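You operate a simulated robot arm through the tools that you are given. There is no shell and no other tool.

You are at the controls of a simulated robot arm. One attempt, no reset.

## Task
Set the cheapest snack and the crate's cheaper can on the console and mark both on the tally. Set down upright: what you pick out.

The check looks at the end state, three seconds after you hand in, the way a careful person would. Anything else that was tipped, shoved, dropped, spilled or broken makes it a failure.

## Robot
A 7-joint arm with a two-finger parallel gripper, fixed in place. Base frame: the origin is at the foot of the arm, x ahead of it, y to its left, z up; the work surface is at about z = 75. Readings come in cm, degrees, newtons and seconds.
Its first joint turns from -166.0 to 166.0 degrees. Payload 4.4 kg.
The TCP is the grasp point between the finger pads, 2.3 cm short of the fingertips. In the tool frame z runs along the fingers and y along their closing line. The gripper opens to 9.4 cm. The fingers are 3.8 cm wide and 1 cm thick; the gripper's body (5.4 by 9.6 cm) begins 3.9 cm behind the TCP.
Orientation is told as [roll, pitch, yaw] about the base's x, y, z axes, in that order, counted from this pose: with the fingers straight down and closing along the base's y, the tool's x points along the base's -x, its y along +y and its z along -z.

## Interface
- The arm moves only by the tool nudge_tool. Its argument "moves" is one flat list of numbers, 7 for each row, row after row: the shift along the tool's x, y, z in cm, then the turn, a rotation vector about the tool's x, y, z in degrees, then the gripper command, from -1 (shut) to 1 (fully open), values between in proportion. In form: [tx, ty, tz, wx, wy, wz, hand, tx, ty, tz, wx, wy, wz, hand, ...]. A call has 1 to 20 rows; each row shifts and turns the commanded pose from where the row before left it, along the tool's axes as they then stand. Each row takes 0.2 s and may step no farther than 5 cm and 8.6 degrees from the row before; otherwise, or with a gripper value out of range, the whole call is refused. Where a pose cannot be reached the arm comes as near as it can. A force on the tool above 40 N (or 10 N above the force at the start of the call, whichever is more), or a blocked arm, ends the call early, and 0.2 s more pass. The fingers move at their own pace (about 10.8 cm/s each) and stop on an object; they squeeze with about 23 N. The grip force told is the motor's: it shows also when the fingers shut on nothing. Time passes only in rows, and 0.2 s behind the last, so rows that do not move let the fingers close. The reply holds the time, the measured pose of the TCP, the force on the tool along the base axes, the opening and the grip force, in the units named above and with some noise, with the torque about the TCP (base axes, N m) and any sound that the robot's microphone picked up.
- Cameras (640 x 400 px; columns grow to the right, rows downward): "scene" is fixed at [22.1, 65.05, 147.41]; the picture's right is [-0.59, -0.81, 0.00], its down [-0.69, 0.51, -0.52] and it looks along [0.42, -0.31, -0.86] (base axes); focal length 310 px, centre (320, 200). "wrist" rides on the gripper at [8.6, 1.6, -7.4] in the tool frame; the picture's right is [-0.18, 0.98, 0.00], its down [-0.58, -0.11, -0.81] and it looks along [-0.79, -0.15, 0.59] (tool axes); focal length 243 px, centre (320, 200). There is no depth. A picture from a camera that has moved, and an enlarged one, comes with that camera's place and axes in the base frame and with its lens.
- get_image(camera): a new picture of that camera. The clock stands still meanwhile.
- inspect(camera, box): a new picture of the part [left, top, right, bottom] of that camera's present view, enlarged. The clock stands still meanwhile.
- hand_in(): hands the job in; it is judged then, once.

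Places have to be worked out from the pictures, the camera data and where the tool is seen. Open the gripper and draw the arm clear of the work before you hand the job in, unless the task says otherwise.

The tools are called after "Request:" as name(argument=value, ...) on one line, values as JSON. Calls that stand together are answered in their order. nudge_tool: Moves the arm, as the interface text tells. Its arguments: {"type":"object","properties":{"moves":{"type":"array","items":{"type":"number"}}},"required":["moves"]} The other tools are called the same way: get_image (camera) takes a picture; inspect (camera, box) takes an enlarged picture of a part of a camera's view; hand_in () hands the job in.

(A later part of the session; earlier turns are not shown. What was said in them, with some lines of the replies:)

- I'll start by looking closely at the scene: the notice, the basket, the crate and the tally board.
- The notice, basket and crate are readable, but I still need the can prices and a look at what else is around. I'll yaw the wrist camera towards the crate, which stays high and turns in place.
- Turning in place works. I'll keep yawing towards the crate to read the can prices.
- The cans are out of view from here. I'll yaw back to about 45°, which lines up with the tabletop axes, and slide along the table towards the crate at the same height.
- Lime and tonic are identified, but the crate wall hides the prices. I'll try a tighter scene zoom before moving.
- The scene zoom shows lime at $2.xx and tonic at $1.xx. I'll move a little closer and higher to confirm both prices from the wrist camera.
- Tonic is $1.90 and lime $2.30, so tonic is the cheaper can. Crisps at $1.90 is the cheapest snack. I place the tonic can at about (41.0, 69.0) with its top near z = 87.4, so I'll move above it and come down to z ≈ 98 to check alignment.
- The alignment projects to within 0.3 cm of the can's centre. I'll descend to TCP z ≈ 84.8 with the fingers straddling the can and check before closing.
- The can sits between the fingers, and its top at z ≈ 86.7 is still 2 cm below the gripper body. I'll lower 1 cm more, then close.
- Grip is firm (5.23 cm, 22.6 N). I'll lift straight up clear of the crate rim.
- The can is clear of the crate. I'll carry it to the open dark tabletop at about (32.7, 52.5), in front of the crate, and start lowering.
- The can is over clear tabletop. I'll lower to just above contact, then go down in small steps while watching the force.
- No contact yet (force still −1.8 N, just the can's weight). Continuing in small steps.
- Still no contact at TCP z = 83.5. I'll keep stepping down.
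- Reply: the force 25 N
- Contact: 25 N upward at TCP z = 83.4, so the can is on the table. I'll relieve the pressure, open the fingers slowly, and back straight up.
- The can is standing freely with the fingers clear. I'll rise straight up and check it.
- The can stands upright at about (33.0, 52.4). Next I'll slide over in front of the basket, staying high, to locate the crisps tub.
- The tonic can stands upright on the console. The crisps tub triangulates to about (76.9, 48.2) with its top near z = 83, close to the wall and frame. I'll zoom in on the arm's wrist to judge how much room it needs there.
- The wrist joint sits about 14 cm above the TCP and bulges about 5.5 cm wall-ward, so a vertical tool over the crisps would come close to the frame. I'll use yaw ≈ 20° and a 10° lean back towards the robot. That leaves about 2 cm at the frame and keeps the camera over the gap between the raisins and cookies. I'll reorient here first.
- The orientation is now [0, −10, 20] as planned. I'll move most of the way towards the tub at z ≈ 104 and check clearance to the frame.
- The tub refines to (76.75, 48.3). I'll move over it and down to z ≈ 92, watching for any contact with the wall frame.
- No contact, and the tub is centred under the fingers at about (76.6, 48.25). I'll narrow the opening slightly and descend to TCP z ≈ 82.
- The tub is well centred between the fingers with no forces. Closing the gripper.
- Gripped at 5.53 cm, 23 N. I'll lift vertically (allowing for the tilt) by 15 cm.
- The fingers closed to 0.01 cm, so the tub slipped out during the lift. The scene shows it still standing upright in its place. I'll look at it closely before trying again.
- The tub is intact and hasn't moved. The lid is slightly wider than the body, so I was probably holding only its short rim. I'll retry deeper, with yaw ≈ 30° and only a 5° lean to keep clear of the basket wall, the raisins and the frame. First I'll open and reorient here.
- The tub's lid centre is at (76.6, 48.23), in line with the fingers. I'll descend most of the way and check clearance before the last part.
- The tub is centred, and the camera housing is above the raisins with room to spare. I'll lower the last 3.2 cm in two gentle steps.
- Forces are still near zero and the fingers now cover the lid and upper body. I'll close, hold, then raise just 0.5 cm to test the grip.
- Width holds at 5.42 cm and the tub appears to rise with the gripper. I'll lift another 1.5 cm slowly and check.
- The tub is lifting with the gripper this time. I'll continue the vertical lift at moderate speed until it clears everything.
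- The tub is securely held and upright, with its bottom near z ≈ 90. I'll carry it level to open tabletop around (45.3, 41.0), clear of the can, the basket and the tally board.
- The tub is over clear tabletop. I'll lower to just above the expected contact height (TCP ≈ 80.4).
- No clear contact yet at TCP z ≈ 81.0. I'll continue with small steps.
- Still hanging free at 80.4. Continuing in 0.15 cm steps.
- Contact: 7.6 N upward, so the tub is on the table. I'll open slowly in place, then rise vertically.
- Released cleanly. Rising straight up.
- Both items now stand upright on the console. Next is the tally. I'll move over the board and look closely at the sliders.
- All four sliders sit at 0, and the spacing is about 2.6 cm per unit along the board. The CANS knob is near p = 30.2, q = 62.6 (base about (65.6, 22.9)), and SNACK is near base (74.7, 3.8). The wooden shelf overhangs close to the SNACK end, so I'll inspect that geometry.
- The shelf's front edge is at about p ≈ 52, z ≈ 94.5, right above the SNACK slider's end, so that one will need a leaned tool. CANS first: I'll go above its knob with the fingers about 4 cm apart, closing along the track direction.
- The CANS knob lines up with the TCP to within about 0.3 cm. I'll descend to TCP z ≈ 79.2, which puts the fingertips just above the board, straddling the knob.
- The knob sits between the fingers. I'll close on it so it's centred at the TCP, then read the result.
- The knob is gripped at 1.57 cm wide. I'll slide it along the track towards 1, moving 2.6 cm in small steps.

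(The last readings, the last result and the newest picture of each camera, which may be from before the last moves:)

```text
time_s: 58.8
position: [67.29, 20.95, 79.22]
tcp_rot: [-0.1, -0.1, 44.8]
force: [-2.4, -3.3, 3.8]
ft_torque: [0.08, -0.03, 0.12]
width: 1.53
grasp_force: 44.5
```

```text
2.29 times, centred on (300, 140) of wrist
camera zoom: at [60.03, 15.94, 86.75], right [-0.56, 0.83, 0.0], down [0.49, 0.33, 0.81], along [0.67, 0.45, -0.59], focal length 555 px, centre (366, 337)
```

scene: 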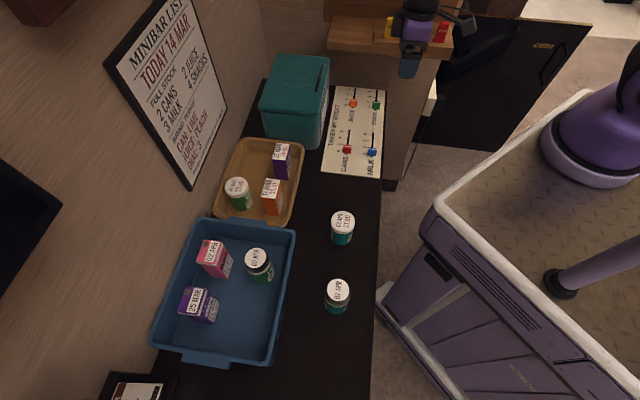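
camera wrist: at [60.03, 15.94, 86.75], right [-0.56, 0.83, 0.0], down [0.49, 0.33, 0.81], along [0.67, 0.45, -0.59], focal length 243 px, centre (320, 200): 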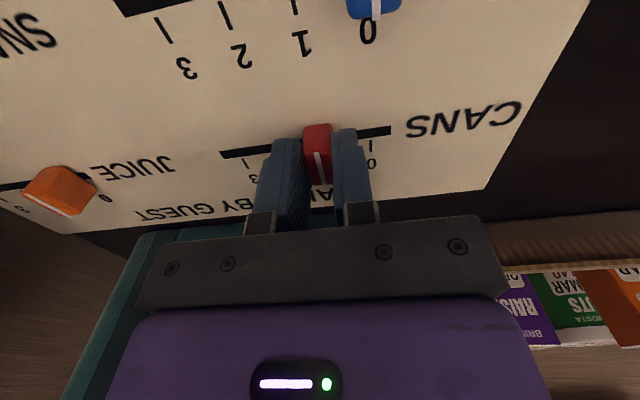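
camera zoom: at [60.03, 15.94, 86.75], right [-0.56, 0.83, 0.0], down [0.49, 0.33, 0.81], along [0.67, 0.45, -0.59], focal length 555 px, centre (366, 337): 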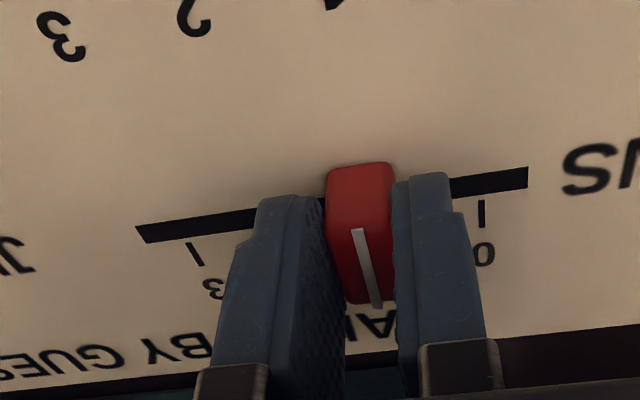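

The knob moved with the gripper to p ≈ 32.7, where I expect tick 1. I'll release, rise straight up and check.

Request:
nudge_tool(moves=[0, 0, 0, 0, 0, 0, -0.5, 0, 0, 0, 0, 0, 0, -0.15, 0, 0, 0, 0, 0, 0, -0.15, 0, 0, -1, 0, 0, 0, -0.15, 0, 0, -3, 0, 0, 0, -0.15, 0, 0, -4, 0, 0, 0, -0.15, 0, 0, -4, 0, 0, 0, -0.15, 0, 0, 0, 0, 0, 0, -0.15])

Request:
get_image(camera="wrist")

Request:
inspect(camera="wrist", box=[180, 0, 460, 160])

Request:
inspect(camera="scene", box=[310, 120, 400, 190])

```text
time_s: 60.6
position: [67.36, 21.09, 91.28]
tcp_rot: [0.0, -0.1, 45.0]
force: [0.3, 0.7, 0.7]
ft_torque: [0.04, 0.02, 0.01]
width: 3.96
grasp_force: 0.0
```

```text
taken
camera wrist: at [60.07, 16.12, 98.71], right [-0.56, 0.83, 0.0], down [0.49, 0.33, 0.81], along [0.67, 0.45, -0.59], focal length 243 px, centre (320, 200)
```

wrist: 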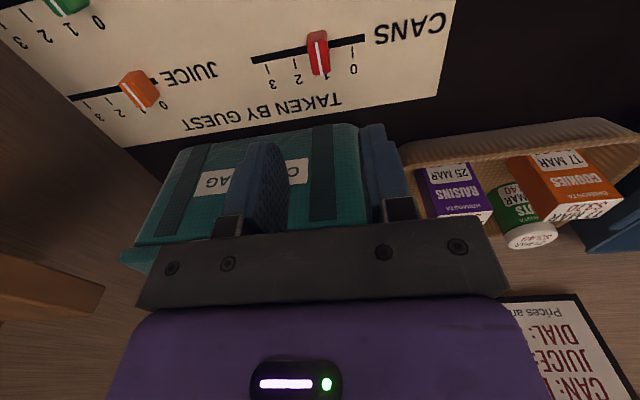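

```text
2.29 times, centred on (320, 80) of wrist
camera zoom: at [60.07, 16.12, 98.71], right [-0.56, 0.83, 0.0], down [0.49, 0.33, 0.81], along [0.67, 0.45, -0.59], focal length 555 px, centre (320, 474)
```

zoom: 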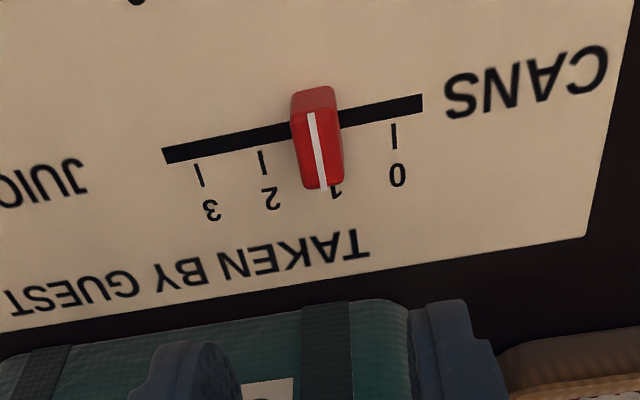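

```text
5.71 times, centred on (355, 155) of scene
camera zoom: at [22.1, 65.05, 147.41], right [-0.59, -0.81, 0.0], down [-0.69, 0.51, -0.52], along [0.42, -0.31, -0.86], focal length 1771 px, centre (120, 457)
```

zoom: 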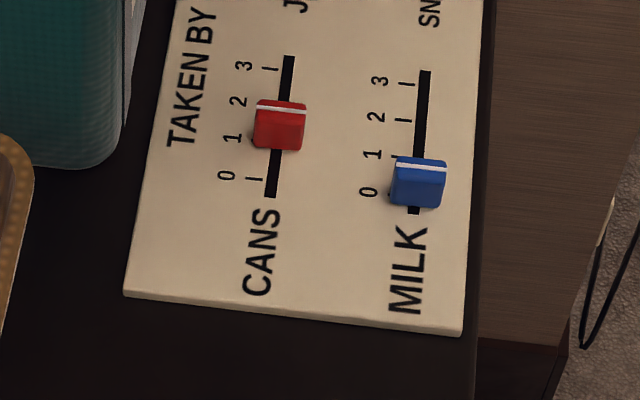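

CANS now reads 1, with the line within about 0.15 cm of tick 1. For SNACK I'll push the knob from the low side with closed fingers, leaning the tool 35° so the wrist stays well away from the shelf. First I'll rise, close and lean here.

Request:
nudge_tool(moves=[0, 0, -3, 0, 0, 0, -1, 0, 0, -3, 0, 0, 0, -1, 0, 0, -2, 0, 0, 0, -1, 0, 0, 0, 7, 0, 0, -1, 0, 0, 0, 7, 0, 0, -1, 0, 0, 0, 7, 0, 0, -1, 0, 0, 0, 7, 0, 0, -1, 0, 0, 0, 7, 0, 0, -1, 0, 0, 0, 0, 0, 0, -1])

Request:
get_image(camera="wrist")

Request:
get_image(camera="scene")

```text
time_s: 62.6
position: [67.41, 21.03, 99.21]
tcp_rot: [-35.1, 0.0, 45.0]
force: [0.0, 0.1, 0.0]
ft_torque: [-0.03, 0.01, 0.01]
width: 0.0
grasp_force: 23.1
```

```text
taken
camera wrist: at [57.25, 18.78, 104.43], right [-0.44, 0.7, -0.56], down [0.15, 0.68, 0.72], along [0.89, 0.23, -0.4], focal length 243 px, centre (320, 200)
```

wrist: 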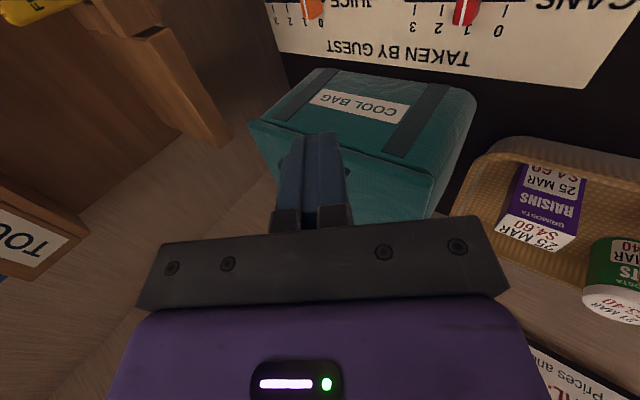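

```text
taken
```

scene: 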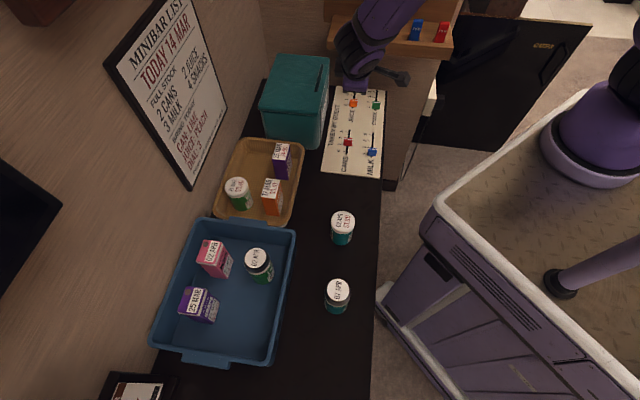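

The lean is set (roll −35, fingers pointing towards the SNACK end). I'll move to a point short of the SNACK knob on its low side, still well above the board.

Request:
nudge_tool(moves=[1.173, -0.253, 3.27, 0, 0, 0, -1, 1.173, -0.253, 3.27, 0, 0, 0, -1, 1.173, -0.253, 3.27, 0, 0, 0, -1, 1.173, -0.253, 3.27, 0, 0, 0, -1, 1.173, -0.253, 3.27, 0, 0, 0, -1, 1.173, -0.253, 3.27, 0, 0, 0, -1, 0, 0, 0, 0, 0, 0, -1])

Request:
get_image(camera="wrist")

Request:
get_image(camera="scene")

Request:
inspect(camera="scene", box=[300, 40, 440, 160])

```text
time_s: 64.2
position: [71.31, 7.19, 84.05]
tcp_rot: [-34.9, 0.0, 45.0]
force: [0.0, 0.4, 1.2]
ft_torque: [-0.01, 0.01, 0.0]
width: 0.0
grasp_force: 23.4
```

```text
taken
camera wrist: at [61.15, 4.91, 89.3], right [-0.44, 0.7, -0.56], down [0.15, 0.67, 0.72], along [0.89, 0.23, -0.4], focal length 243 px, centre (320, 200)
```

wrist: 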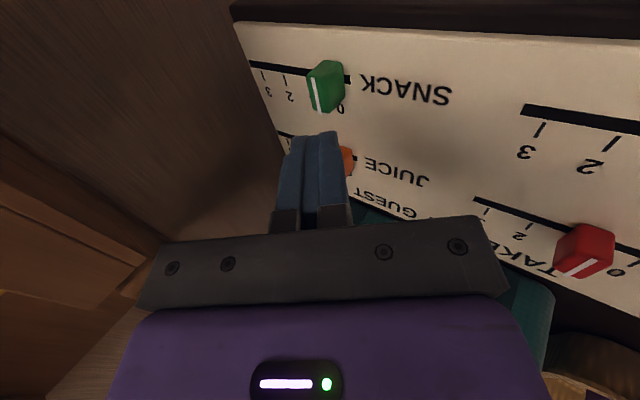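

```text
taken
```

scene: 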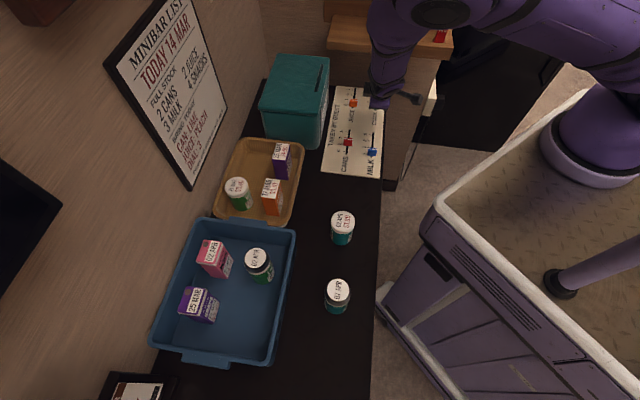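

```text
3.33 times, centred on (370, 100) of scene
camera zoom: at [22.1, 65.05, 147.41], right [-0.59, -0.81, 0.0], down [-0.69, 0.51, -0.52], along [0.42, -0.31, -0.86], focal length 1033 px, centre (153, 533)
```

zoom: 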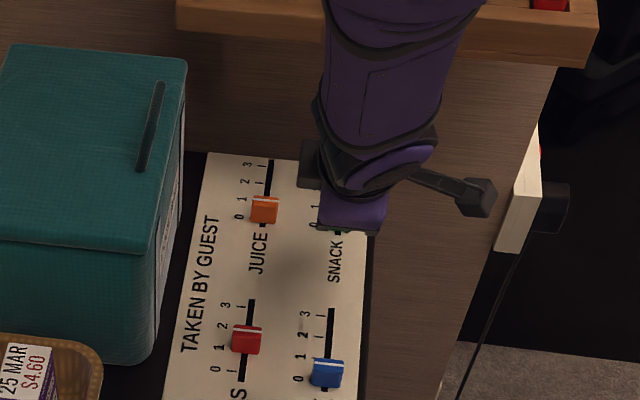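

The view shows the knob just ahead of the closed fingers, at p ≈ 49.7, q ≈ 55.2. I'll lower to TCP z ≈ 79.3, keeping about 1.4 cm behind the knob.

Request:
nudge_tool(moves=[0.07, 0.908, 1.297, 0, 0, 0, -1, 0.07, 0.908, 1.297, 0, 0, 0, -1, 0.06, 0.908, 1.297, 0, 0, 0, -1, 0, 0, 0, 0, 0, 0, -1])

Request:
get_image(camera="wrist")

Request:
inspect(camera="wrist", box=[220, 60, 460, 220])

Request:
inspect(camera="scene", box=[300, 40, 440, 160])

```text
time_s: 65.2
position: [70.96, 7.14, 79.36]
tcp_rot: [-35.0, -0.1, 44.9]
force: [-0.1, 0.1, 0.1]
ft_torque: [-0.02, -0.01, -0.02]
width: 0.01
grasp_force: 23.4
```

```text
taken
camera wrist: at [60.97, 4.87, 84.59], right [-0.44, 0.7, -0.56], down [0.15, 0.67, 0.72], along [0.89, 0.23, -0.4], focal length 243 px, centre (320, 200)
```

wrist: 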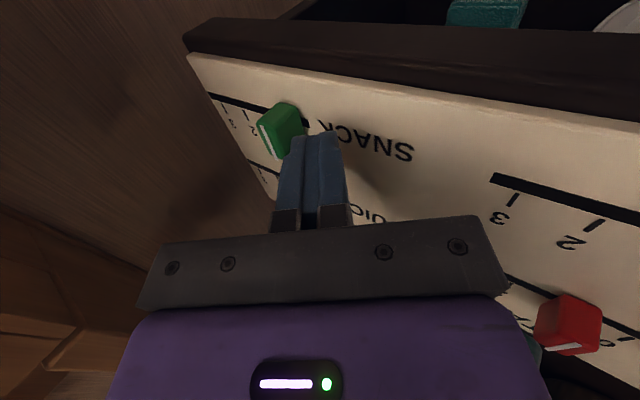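

```text
2.50 times, centred on (340, 140) of wrist
camera zoom: at [60.97, 4.87, 84.59], right [-0.44, 0.7, -0.56], down [0.15, 0.67, 0.72], along [0.89, 0.23, -0.4], focal length 606 px, centre (270, 350)
```

zoom: 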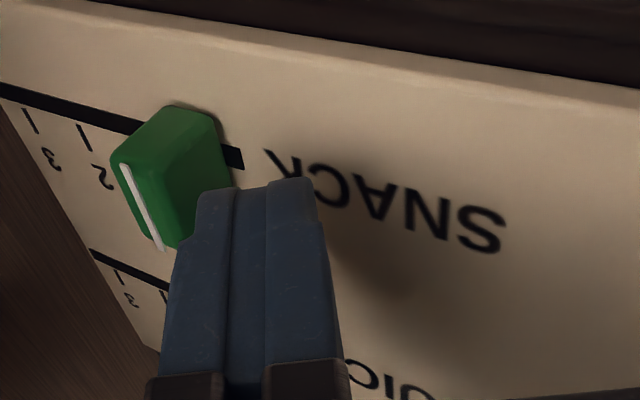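

```text
3.33 times, centred on (370, 100) of scene
camera zoom: at [22.1, 65.05, 147.41], right [-0.59, -0.81, 0.0], down [-0.69, 0.51, -0.52], along [0.42, -0.31, -0.86], focal length 1033 px, centre (153, 533)
```

zoom: 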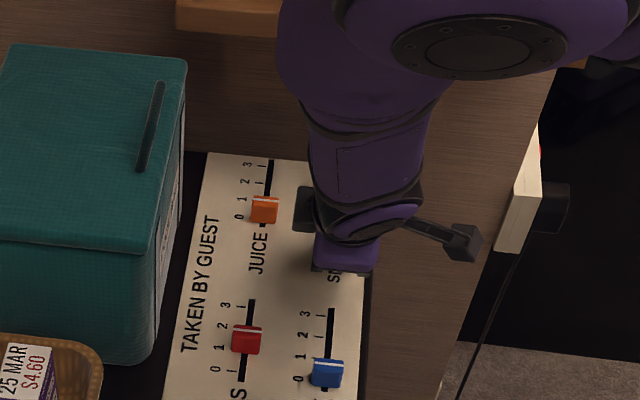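

The finger is poised behind the knob with no contact forces. I'll lower 0.3 cm more, then advance 1 cm towards it.

Request:
nudge_tool(moves=[0, 0.172, 0.246, 0, 0, 0, -1, 0, 0, 0, 0, 0, 0, -1])

Request:
nudge_tool(moves=[0, -0.41, 0.287, 0, 0, 0, -1, 0, -0.41, 0.287, 0, 0, 0, -1, 0, 0, 0, 0, 0, 0, -1])

Request:
inspect(camera="wrist", box=[180, 40, 420, 200])

```text
time_s: 65.8
position: [71.0, 7.16, 78.96]
tcp_rot: [-35.0, 0.0, 44.9]
force: [0.2, -0.2, -0.1]
ft_torque: [0.03, -0.01, 0.03]
width: 0.0
grasp_force: 23.5
```

```text
time_s: 66.6
position: [71.74, 6.27, 79.0]
tcp_rot: [-35.1, 0.0, 44.9]
force: [0.7, 0.1, -0.2]
ft_torque: [0.02, -0.01, -0.02]
width: 0.01
grasp_force: 22.7
```

```text
2.50 times, centred on (300, 120) of wrist
camera zoom: at [61.67, 4.16, 84.23], right [-0.44, 0.7, -0.56], down [0.15, 0.67, 0.72], along [0.89, 0.23, -0.4], focal length 606 px, centre (370, 400)
```

zoom: 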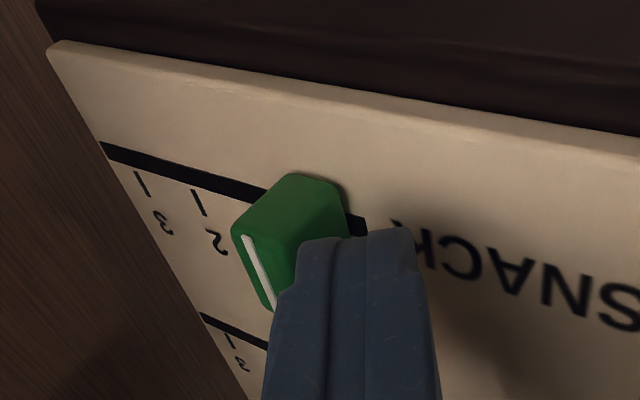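

Still no contact. The fingertip is about 0.5 cm short of the knob face, so I'll advance in smaller steps.

Request:
nudge_tool(moves=[0, -0.246, 0.172, 0, 0, 0, -1, 0, -0.246, 0.172, 0, 0, 0, -1, 0, 0, 0, 0, 0, 0, -1])

Request:
inspect(camera="wrist", box=[180, 40, 420, 200])

Request:
nudge_tool(moves=[0, -0.246, 0.172, 0, 0, 0, -1, 0, -0.246, 0.172, 0, 0, 0, -1, 0, 0, 0, 0, 0, 0, -1])

Request:
inspect(camera="wrist", box=[180, 40, 420, 200])

```text
time_s: 67.4
position: [72.2, 6.14, 78.98]
tcp_rot: [-35.0, 0.0, 45.0]
force: [-0.7, 0.1, -0.7]
ft_torque: [0.01, -0.04, -0.02]
width: 0.0
grasp_force: 22.9
```

```text
2.50 times, centred on (300, 120) of wrist
camera zoom: at [62.14, 3.82, 84.14], right [-0.44, 0.7, -0.56], down [0.15, 0.67, 0.72], along [0.89, 0.23, -0.4], focal length 606 px, centre (370, 400)
```

zoom: 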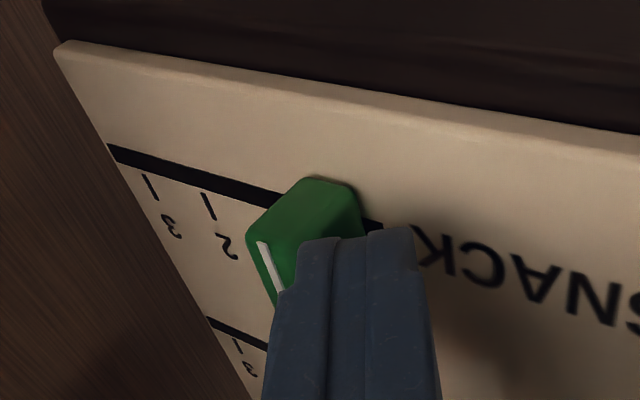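

```text
time_s: 68.2
position: [72.74, 5.56, 78.94]
tcp_rot: [-35.1, 0.0, 44.8]
force: [0.0, -0.3, -0.4]
ft_torque: [-0.01, -0.01, -0.03]
width: 0.01
grasp_force: 23.5
```

```text
2.50 times, centred on (300, 120) of wrist
camera zoom: at [62.64, 3.32, 84.17], right [-0.44, 0.7, -0.56], down [0.15, 0.67, 0.72], along [0.89, 0.23, -0.4], focal length 606 px, centre (370, 400)
```

zoom: 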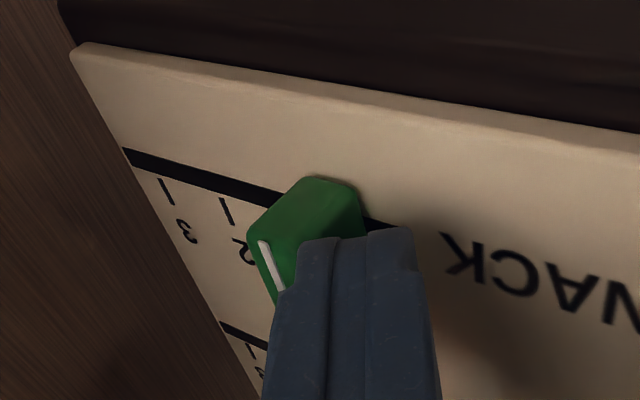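

The finger is now in contact and the knob slides with it. About 2.0 cm more is needed, so I'll push 1.5 cm and then check against the ticks.

Request:
nudge_tool(moves=[0, -0.246, 0.172, 0, 0, 0, -1, 0, -0.246, 0.172, 0, 0, 0, -1, 0, -0.246, 0.172, 0, 0, 0, -1, 0, -0.246, 0.172, 0, 0, 0, -1, 0, -0.246, 0.172, 0, 0, 0, -1, 0, 0, 0, 0, 0, 0, -1])

Request:
get_image(camera="wrist")

Request:
inspect(camera="wrist", box=[180, 40, 420, 200])

Request:
get_image(camera="scene")

```text
time_s: 69.6
position: [73.7, 4.42, 78.96]
tcp_rot: [-35.0, 0.1, 44.9]
force: [-0.2, 0.1, -0.1]
ft_torque: [-0.03, 0.04, -0.01]
width: 0.0
grasp_force: 22.5
```

```text
taken
camera wrist: at [63.62, 2.22, 84.17], right [-0.44, 0.7, -0.56], down [0.15, 0.67, 0.72], along [0.89, 0.23, -0.4], focal length 243 px, centre (320, 200)
```

wrist: 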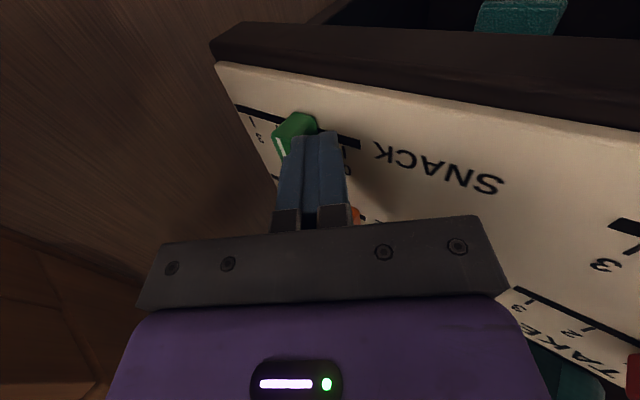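

```text
2.50 times, centred on (300, 120) of wrist
camera zoom: at [63.62, 2.22, 84.17], right [-0.44, 0.7, -0.56], down [0.15, 0.67, 0.72], along [0.89, 0.23, -0.4], focal length 606 px, centre (370, 400)
```

zoom: 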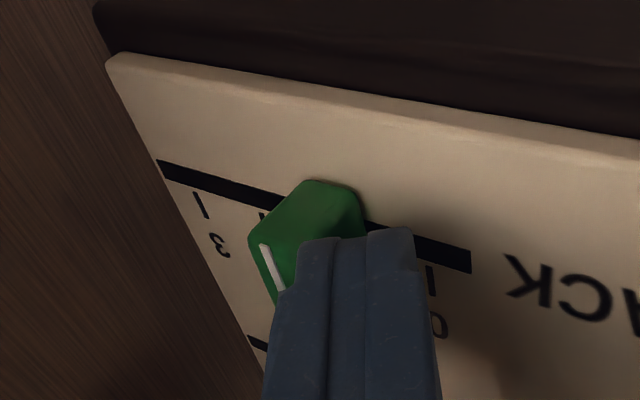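

```text
taken
```

scene: 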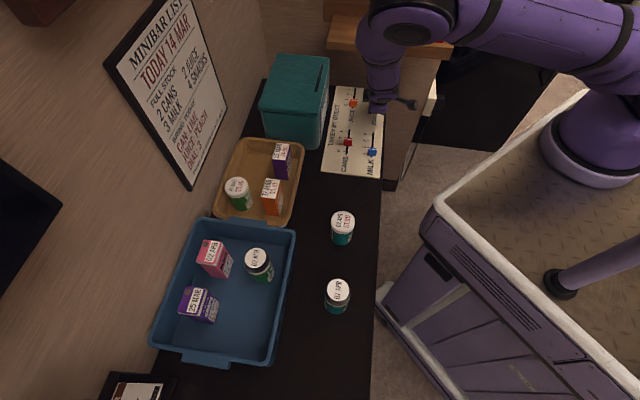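

By the ticks the knob is about 0.2–0.5 cm short of 1. I'll push 0.25 cm more, then back off and look from above, since an undershoot is easy to correct.

Request:
nudge_tool(moves=[0, -0.205, 0.143, 0, 0, 0, -1, 0, 0, 0, 0, 0, 0, -1, 0, 0.41, -0.287, 0, 0, 0, -1, 0, 0.41, -0.287, 0, 0, 0, -1, 0, -1.147, -1.638, 0, 0, 0, -1, 0, -1.147, -1.638, 0, 0, 0, -1, 0, -1.147, -1.638, 0, 0, 0, -1, 0, 1.64, -1.147, 0, 0, 0, -1, 0, 1.64, -1.147, 0, 0, 0, -1, 0, 1.64, -1.147, 0, 0, 0, -1, 0, 1.64, -1.147, 0, 0, 0, -1, 0, 1.64, -1.147, 0, 0, 0, -1, 0, 0, 0, 0, 0, 0, -1])

Request:
get_image(camera="wrist")

Request:
get_image(camera="scene")

Request:
inspect(camera="scene", box=[310, 70, 400, 140])

```text
time_s: 72.4
position: [66.0, 12.11, 85.03]
tcp_rot: [-35.0, 0.0, 44.9]
force: [-0.7, -1.6, 0.2]
ft_torque: [0.0, 0.01, 0.02]
width: 0.0
grasp_force: 23.0
```

```text
taken
camera wrist: at [56.02, 9.85, 90.2], right [-0.44, 0.7, -0.56], down [0.15, 0.67, 0.72], along [0.89, 0.23, -0.4], focal length 243 px, centre (320, 200)
```

wrist: 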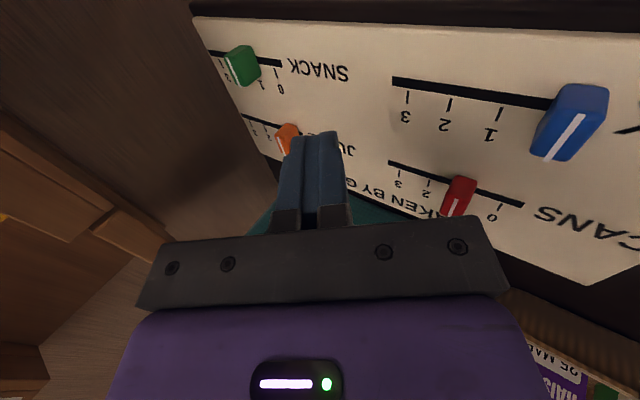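

```text
taken
```

scene: 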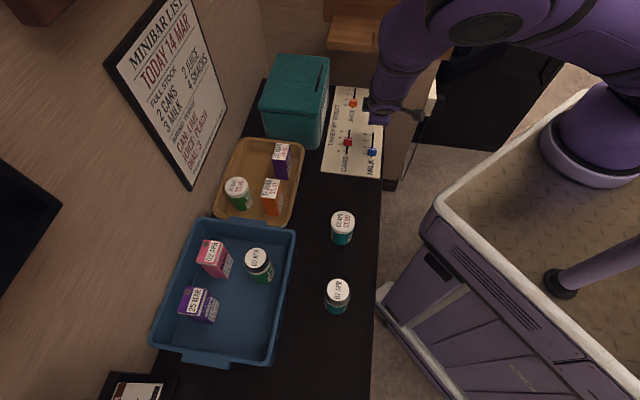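

```text
5.71 times, centred on (355, 105) of scene
camera zoom: at [22.1, 65.05, 147.41], right [-0.59, -0.81, 0.0], down [-0.69, 0.51, -0.52], along [0.42, -0.31, -0.86], focal length 1771 px, centre (120, 743)
```

zoom: 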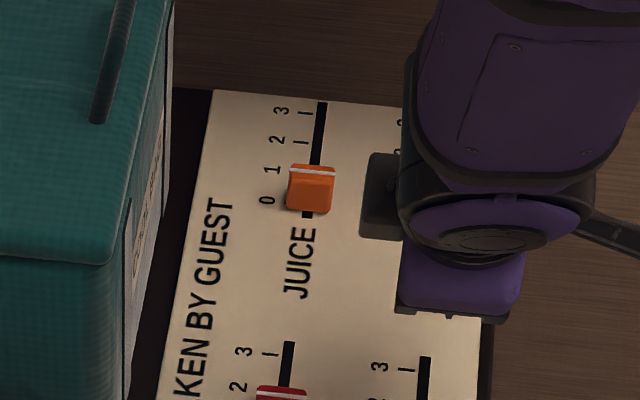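

The arm blocks the scene view of SNACK. I'll raise and straighten the tool, and go back to the vantage pose above the board.

Request:
nudge_tool(moves=[0, -1.912, -2.731, 0, 0, 0, -1, 0, -1.912, -2.731, 0, 0, 0, -1, 0, -1.912, -2.731, 0, 0, 0, -1, 0, 0, 0, -7, 0, 0, -1, 0, 0, 0, -7, 0, 0, -1, 0, 0, 0, -7, 0, 0, -1, 0, 0, 0, -7, 0, 0, -1, 0, 0, 0, -7, 0, 0, -1, 1.1, 1, -3.3, 0, 0, 0, -1, 1.1, 1, -3.3, 0, 0, 0, -1, 1, 1, -3.3, 0, 0, 0, -1, 0, 0, 0, 0, 0, 0, -1])

Request:
get_image(camera="wrist")

Request:
inspect(camera="wrist", box=[120, 0, 420, 180])

Request:
inspect(camera="scene", box=[310, 70, 400, 140])

Request:
inspect(camera="scene", box=[310, 120, 400, 190])

```text
time_s: 75.0
position: [61.9, 11.81, 104.91]
tcp_rot: [0.0, 0.0, 45.1]
force: [0.2, 0.2, -0.4]
ft_torque: [-0.02, 0.0, 0.02]
width: 0.04
grasp_force: 23.3
```

```text
taken
camera wrist: at [54.66, 6.89, 112.37], right [-0.56, 0.83, 0.0], down [0.49, 0.33, 0.81], along [0.67, 0.46, -0.59], focal length 243 px, centre (320, 200)
```

wrist: 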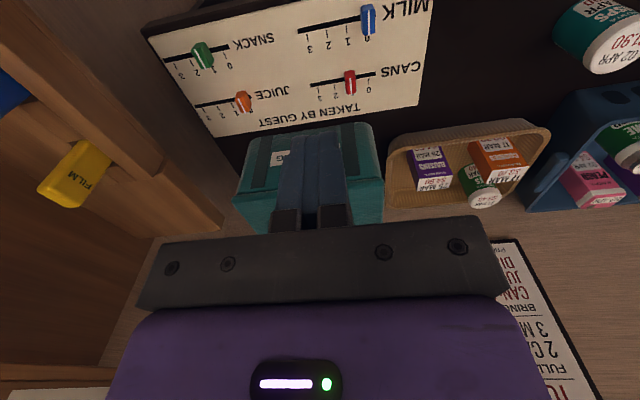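

```text
2.13 times, centred on (270, 90) of wrist
camera zoom: at [54.66, 6.89, 112.37], right [-0.56, 0.83, 0.0], down [0.49, 0.33, 0.81], along [0.67, 0.46, -0.59], focal length 518 px, centre (427, 435)
```

zoom: 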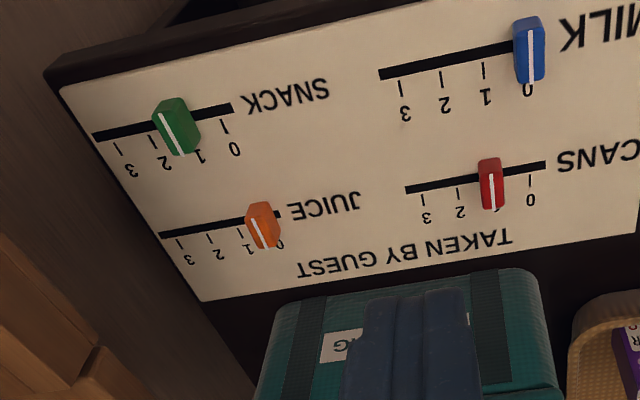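

```text
5.71 times, centred on (355, 105) of scene
camera zoom: at [22.1, 65.05, 147.41], right [-0.59, -0.81, 0.0], down [-0.69, 0.51, -0.52], along [0.42, -0.31, -0.86], focal length 1771 px, centre (120, 743)
```

zoom: 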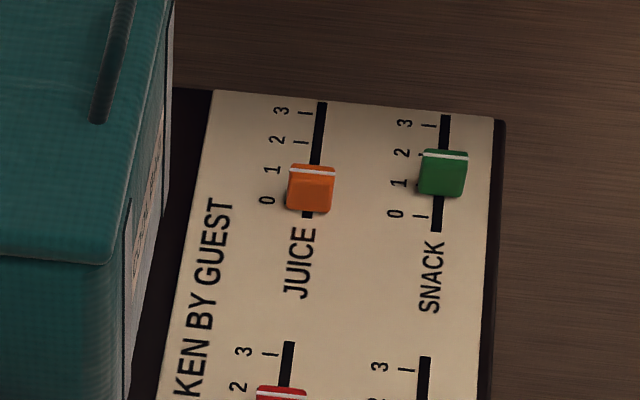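

```text
5.71 times, centred on (355, 155) of scene
camera zoom: at [22.1, 65.05, 147.41], right [-0.59, -0.81, 0.0], down [-0.69, 0.51, -0.52], along [0.42, -0.31, -0.86], focal length 1771 px, centre (120, 457)
```

zoom: 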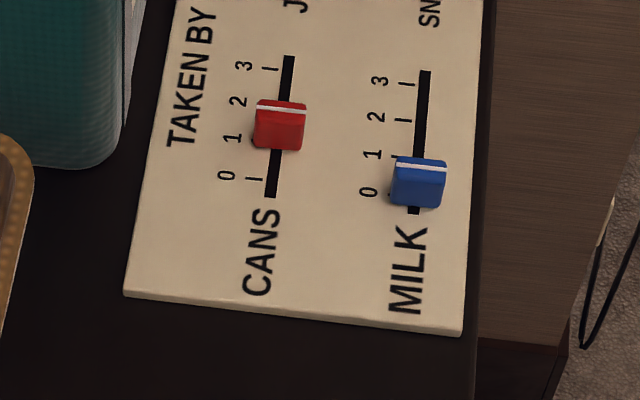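

Relative to the tick spacing, SNACK sits at about 0.94 and CANS at about 1.04, so both lines read 1. MILK and JUICE remain at 0. I'll open the gripper, draw back to a clear pose, and check the surroundings, including that nothing else could be the "console".

Request:
nudge_tool(moves=[0, 2, -2, 0, 0, 0, -0.5, 0, 3, -2, 0, 0, 0, 0, 0, 4, -1, 0, 0, 0, 0.5, 0, 4, 0, 0, 0, 0, 1, 0, 4, 0, 0, 0, 0, 1, 0, 0, 0, 0, 0, 0, 1])

Request:
get_image(camera="scene")

Request:
get_image(camera="wrist")

Request:
inspect(camera="scene", box=[400, 0, 640, 160])

Request:
inspect(camera="scene", box=[0, 150, 200, 400])

Request:
inspect(camera="scene", box=[300, 190, 380, 330])

```text
time_s: 76.4
position: [49.86, 23.9, 109.83]
tcp_rot: [0.1, 0.0, 44.9]
force: [-0.1, -0.1, -0.1]
ft_torque: [-0.02, 0.03, 0.04]
width: 9.41
grasp_force: 0.0
```

```text
taken
```

scene: 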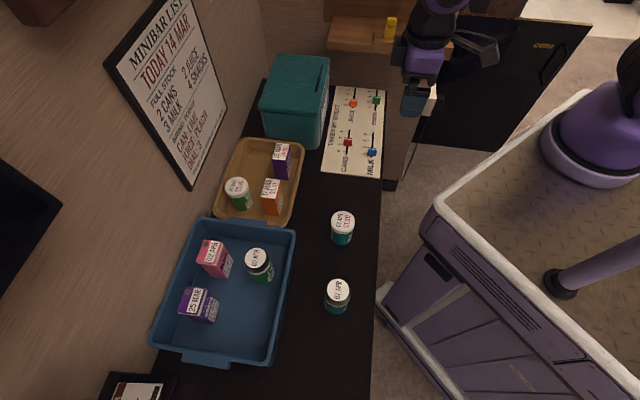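

```text
taken
camera wrist: at [42.53, 18.9, 117.34], right [-0.56, 0.83, 0.0], down [0.49, 0.33, 0.81], along [0.67, 0.46, -0.59], focal length 243 px, centre (320, 200)
```

wrist: 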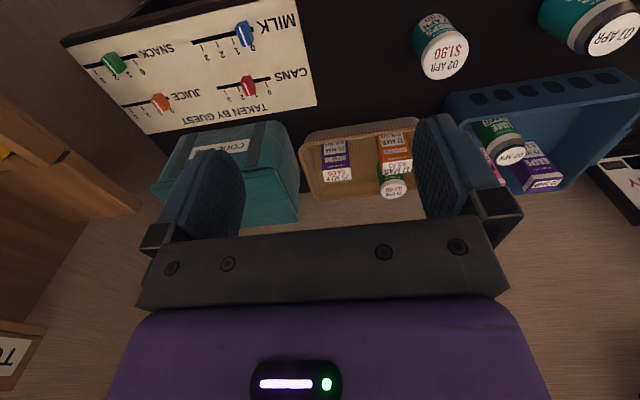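

```text
2.50 times, centred on (520, 80) of scene
camera zoom: at [22.1, 65.05, 147.41], right [-0.59, -0.81, 0.0], down [-0.69, 0.51, -0.52], along [0.42, -0.31, -0.86], focal length 775 px, centre (-180, 500)
```

zoom: 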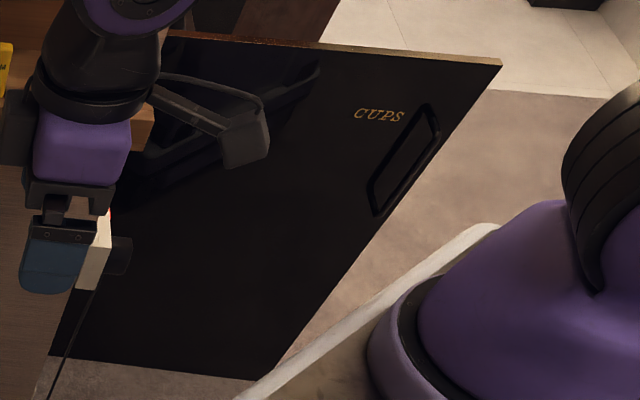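

```text
1.60 times, centred on (100, 275) of scene
camera zoom: at [22.1, 65.05, 147.41], right [-0.59, -0.81, 0.0], down [-0.69, 0.51, -0.52], along [0.42, -0.31, -0.86], focal length 496 px, centre (672, 80)
```

zoom: 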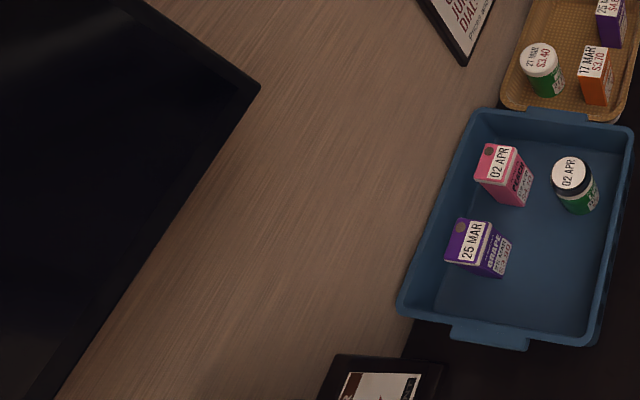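

```text
2.86 times, centred on (340, 260) of scene
camera zoom: at [22.1, 65.05, 147.41], right [-0.59, -0.81, 0.0], down [-0.69, 0.51, -0.52], along [0.42, -0.31, -0.86], focal length 886 px, centre (263, 29)
```

zoom: 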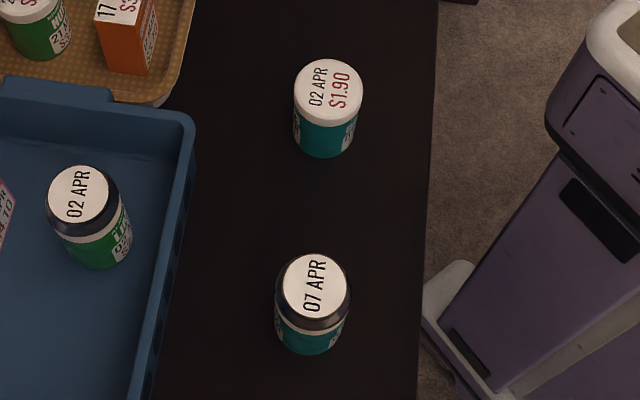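

Everything else is undisturbed: the TV wall, crate, basket and bag are as before, and both picked items stand upright on the console table. One last close look at the sliders before handing in.

Request:
inspect(camera="scene", box=[360, 84, 390, 114])

Request:
inspect(camera="scene", box=[330, 125, 370, 160])

Request:
inspect(camera="wrist", box=[60, 10, 320, 140])

```text
13.33 times, centred on (375, 99) of scene
camera zoom: at [22.1, 65.05, 147.41], right [-0.59, -0.81, 0.0], down [-0.69, 0.51, -0.52], along [0.42, -0.31, -0.86], focal length 4133 px, centre (-413, 1547)
```

zoom: 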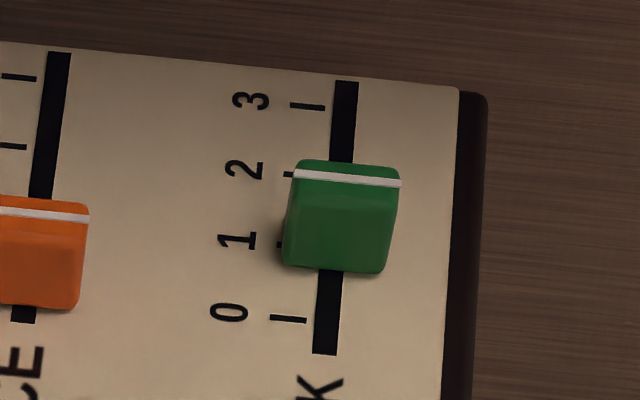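

```text
11.43 times, centred on (350, 142) of scene
camera zoom: at [22.1, 65.05, 147.41], right [-0.59, -0.81, 0.0], down [-0.69, 0.51, -0.52], along [0.42, -0.31, -0.86], focal length 3542 px, centre (-23, 857)
```

zoom: 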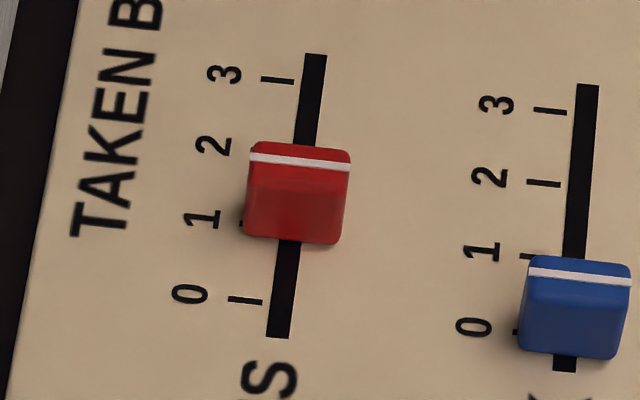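

```text
2.46 times, centred on (190, 75) of wrist
camera zoom: at [42.53, 18.9, 117.34], right [-0.56, 0.83, 0.0], down [0.49, 0.33, 0.81], along [0.67, 0.46, -0.59], focal length 597 px, centre (640, 508)
```

zoom: 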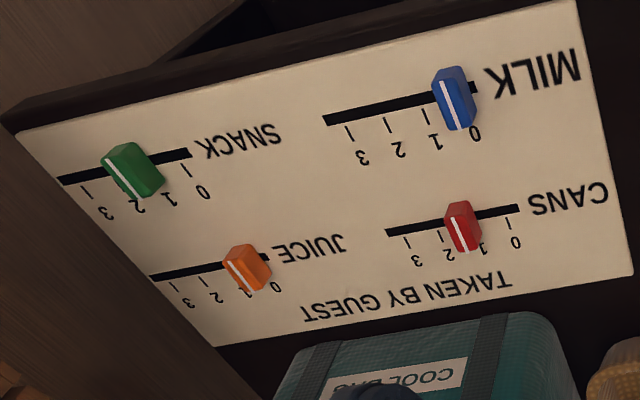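

By their bases against the ticks, SNACK sits at 1 and CANS at 1 (within about 0.1 of a division), while MILK and JUICE stay at 0. The tonic can and crisps tub stand upright on the console, the gripper is open and the arm is clear, so I'm handing in.

Request:
hand_in()

```text
The job is handed in.
```

The cheapest snack (crisps, $1.90) and the crate's cheaper can (tonic, $1.90) are both standing upright on the console. Both are marked on the tally, and I've handed the job in; no result has come back.

- **Choice of items:** the other snacks cost $3.40 (nuts), $3.70 (cookies) and $4.60 (raisins). The other can in the crate, lime, costs $2.30.
- **Console:** nothing in the room is labelled "console". I took it to be the dark table under the TV, where the crate and basket already sit.
- **Tally:** the CANS and SNACK sliders went from 0 to 1. Both read within about a tenth of a division of the mark. MILK and JUICE are still at 0.
- **One slip:** the crisps tub slipped out of the gripper on the first lift. It stayed upright in the basket, and the second, deeper grip held.

In the last pictures nothing else had moved. The gripper is open and the arm is clear of the work.
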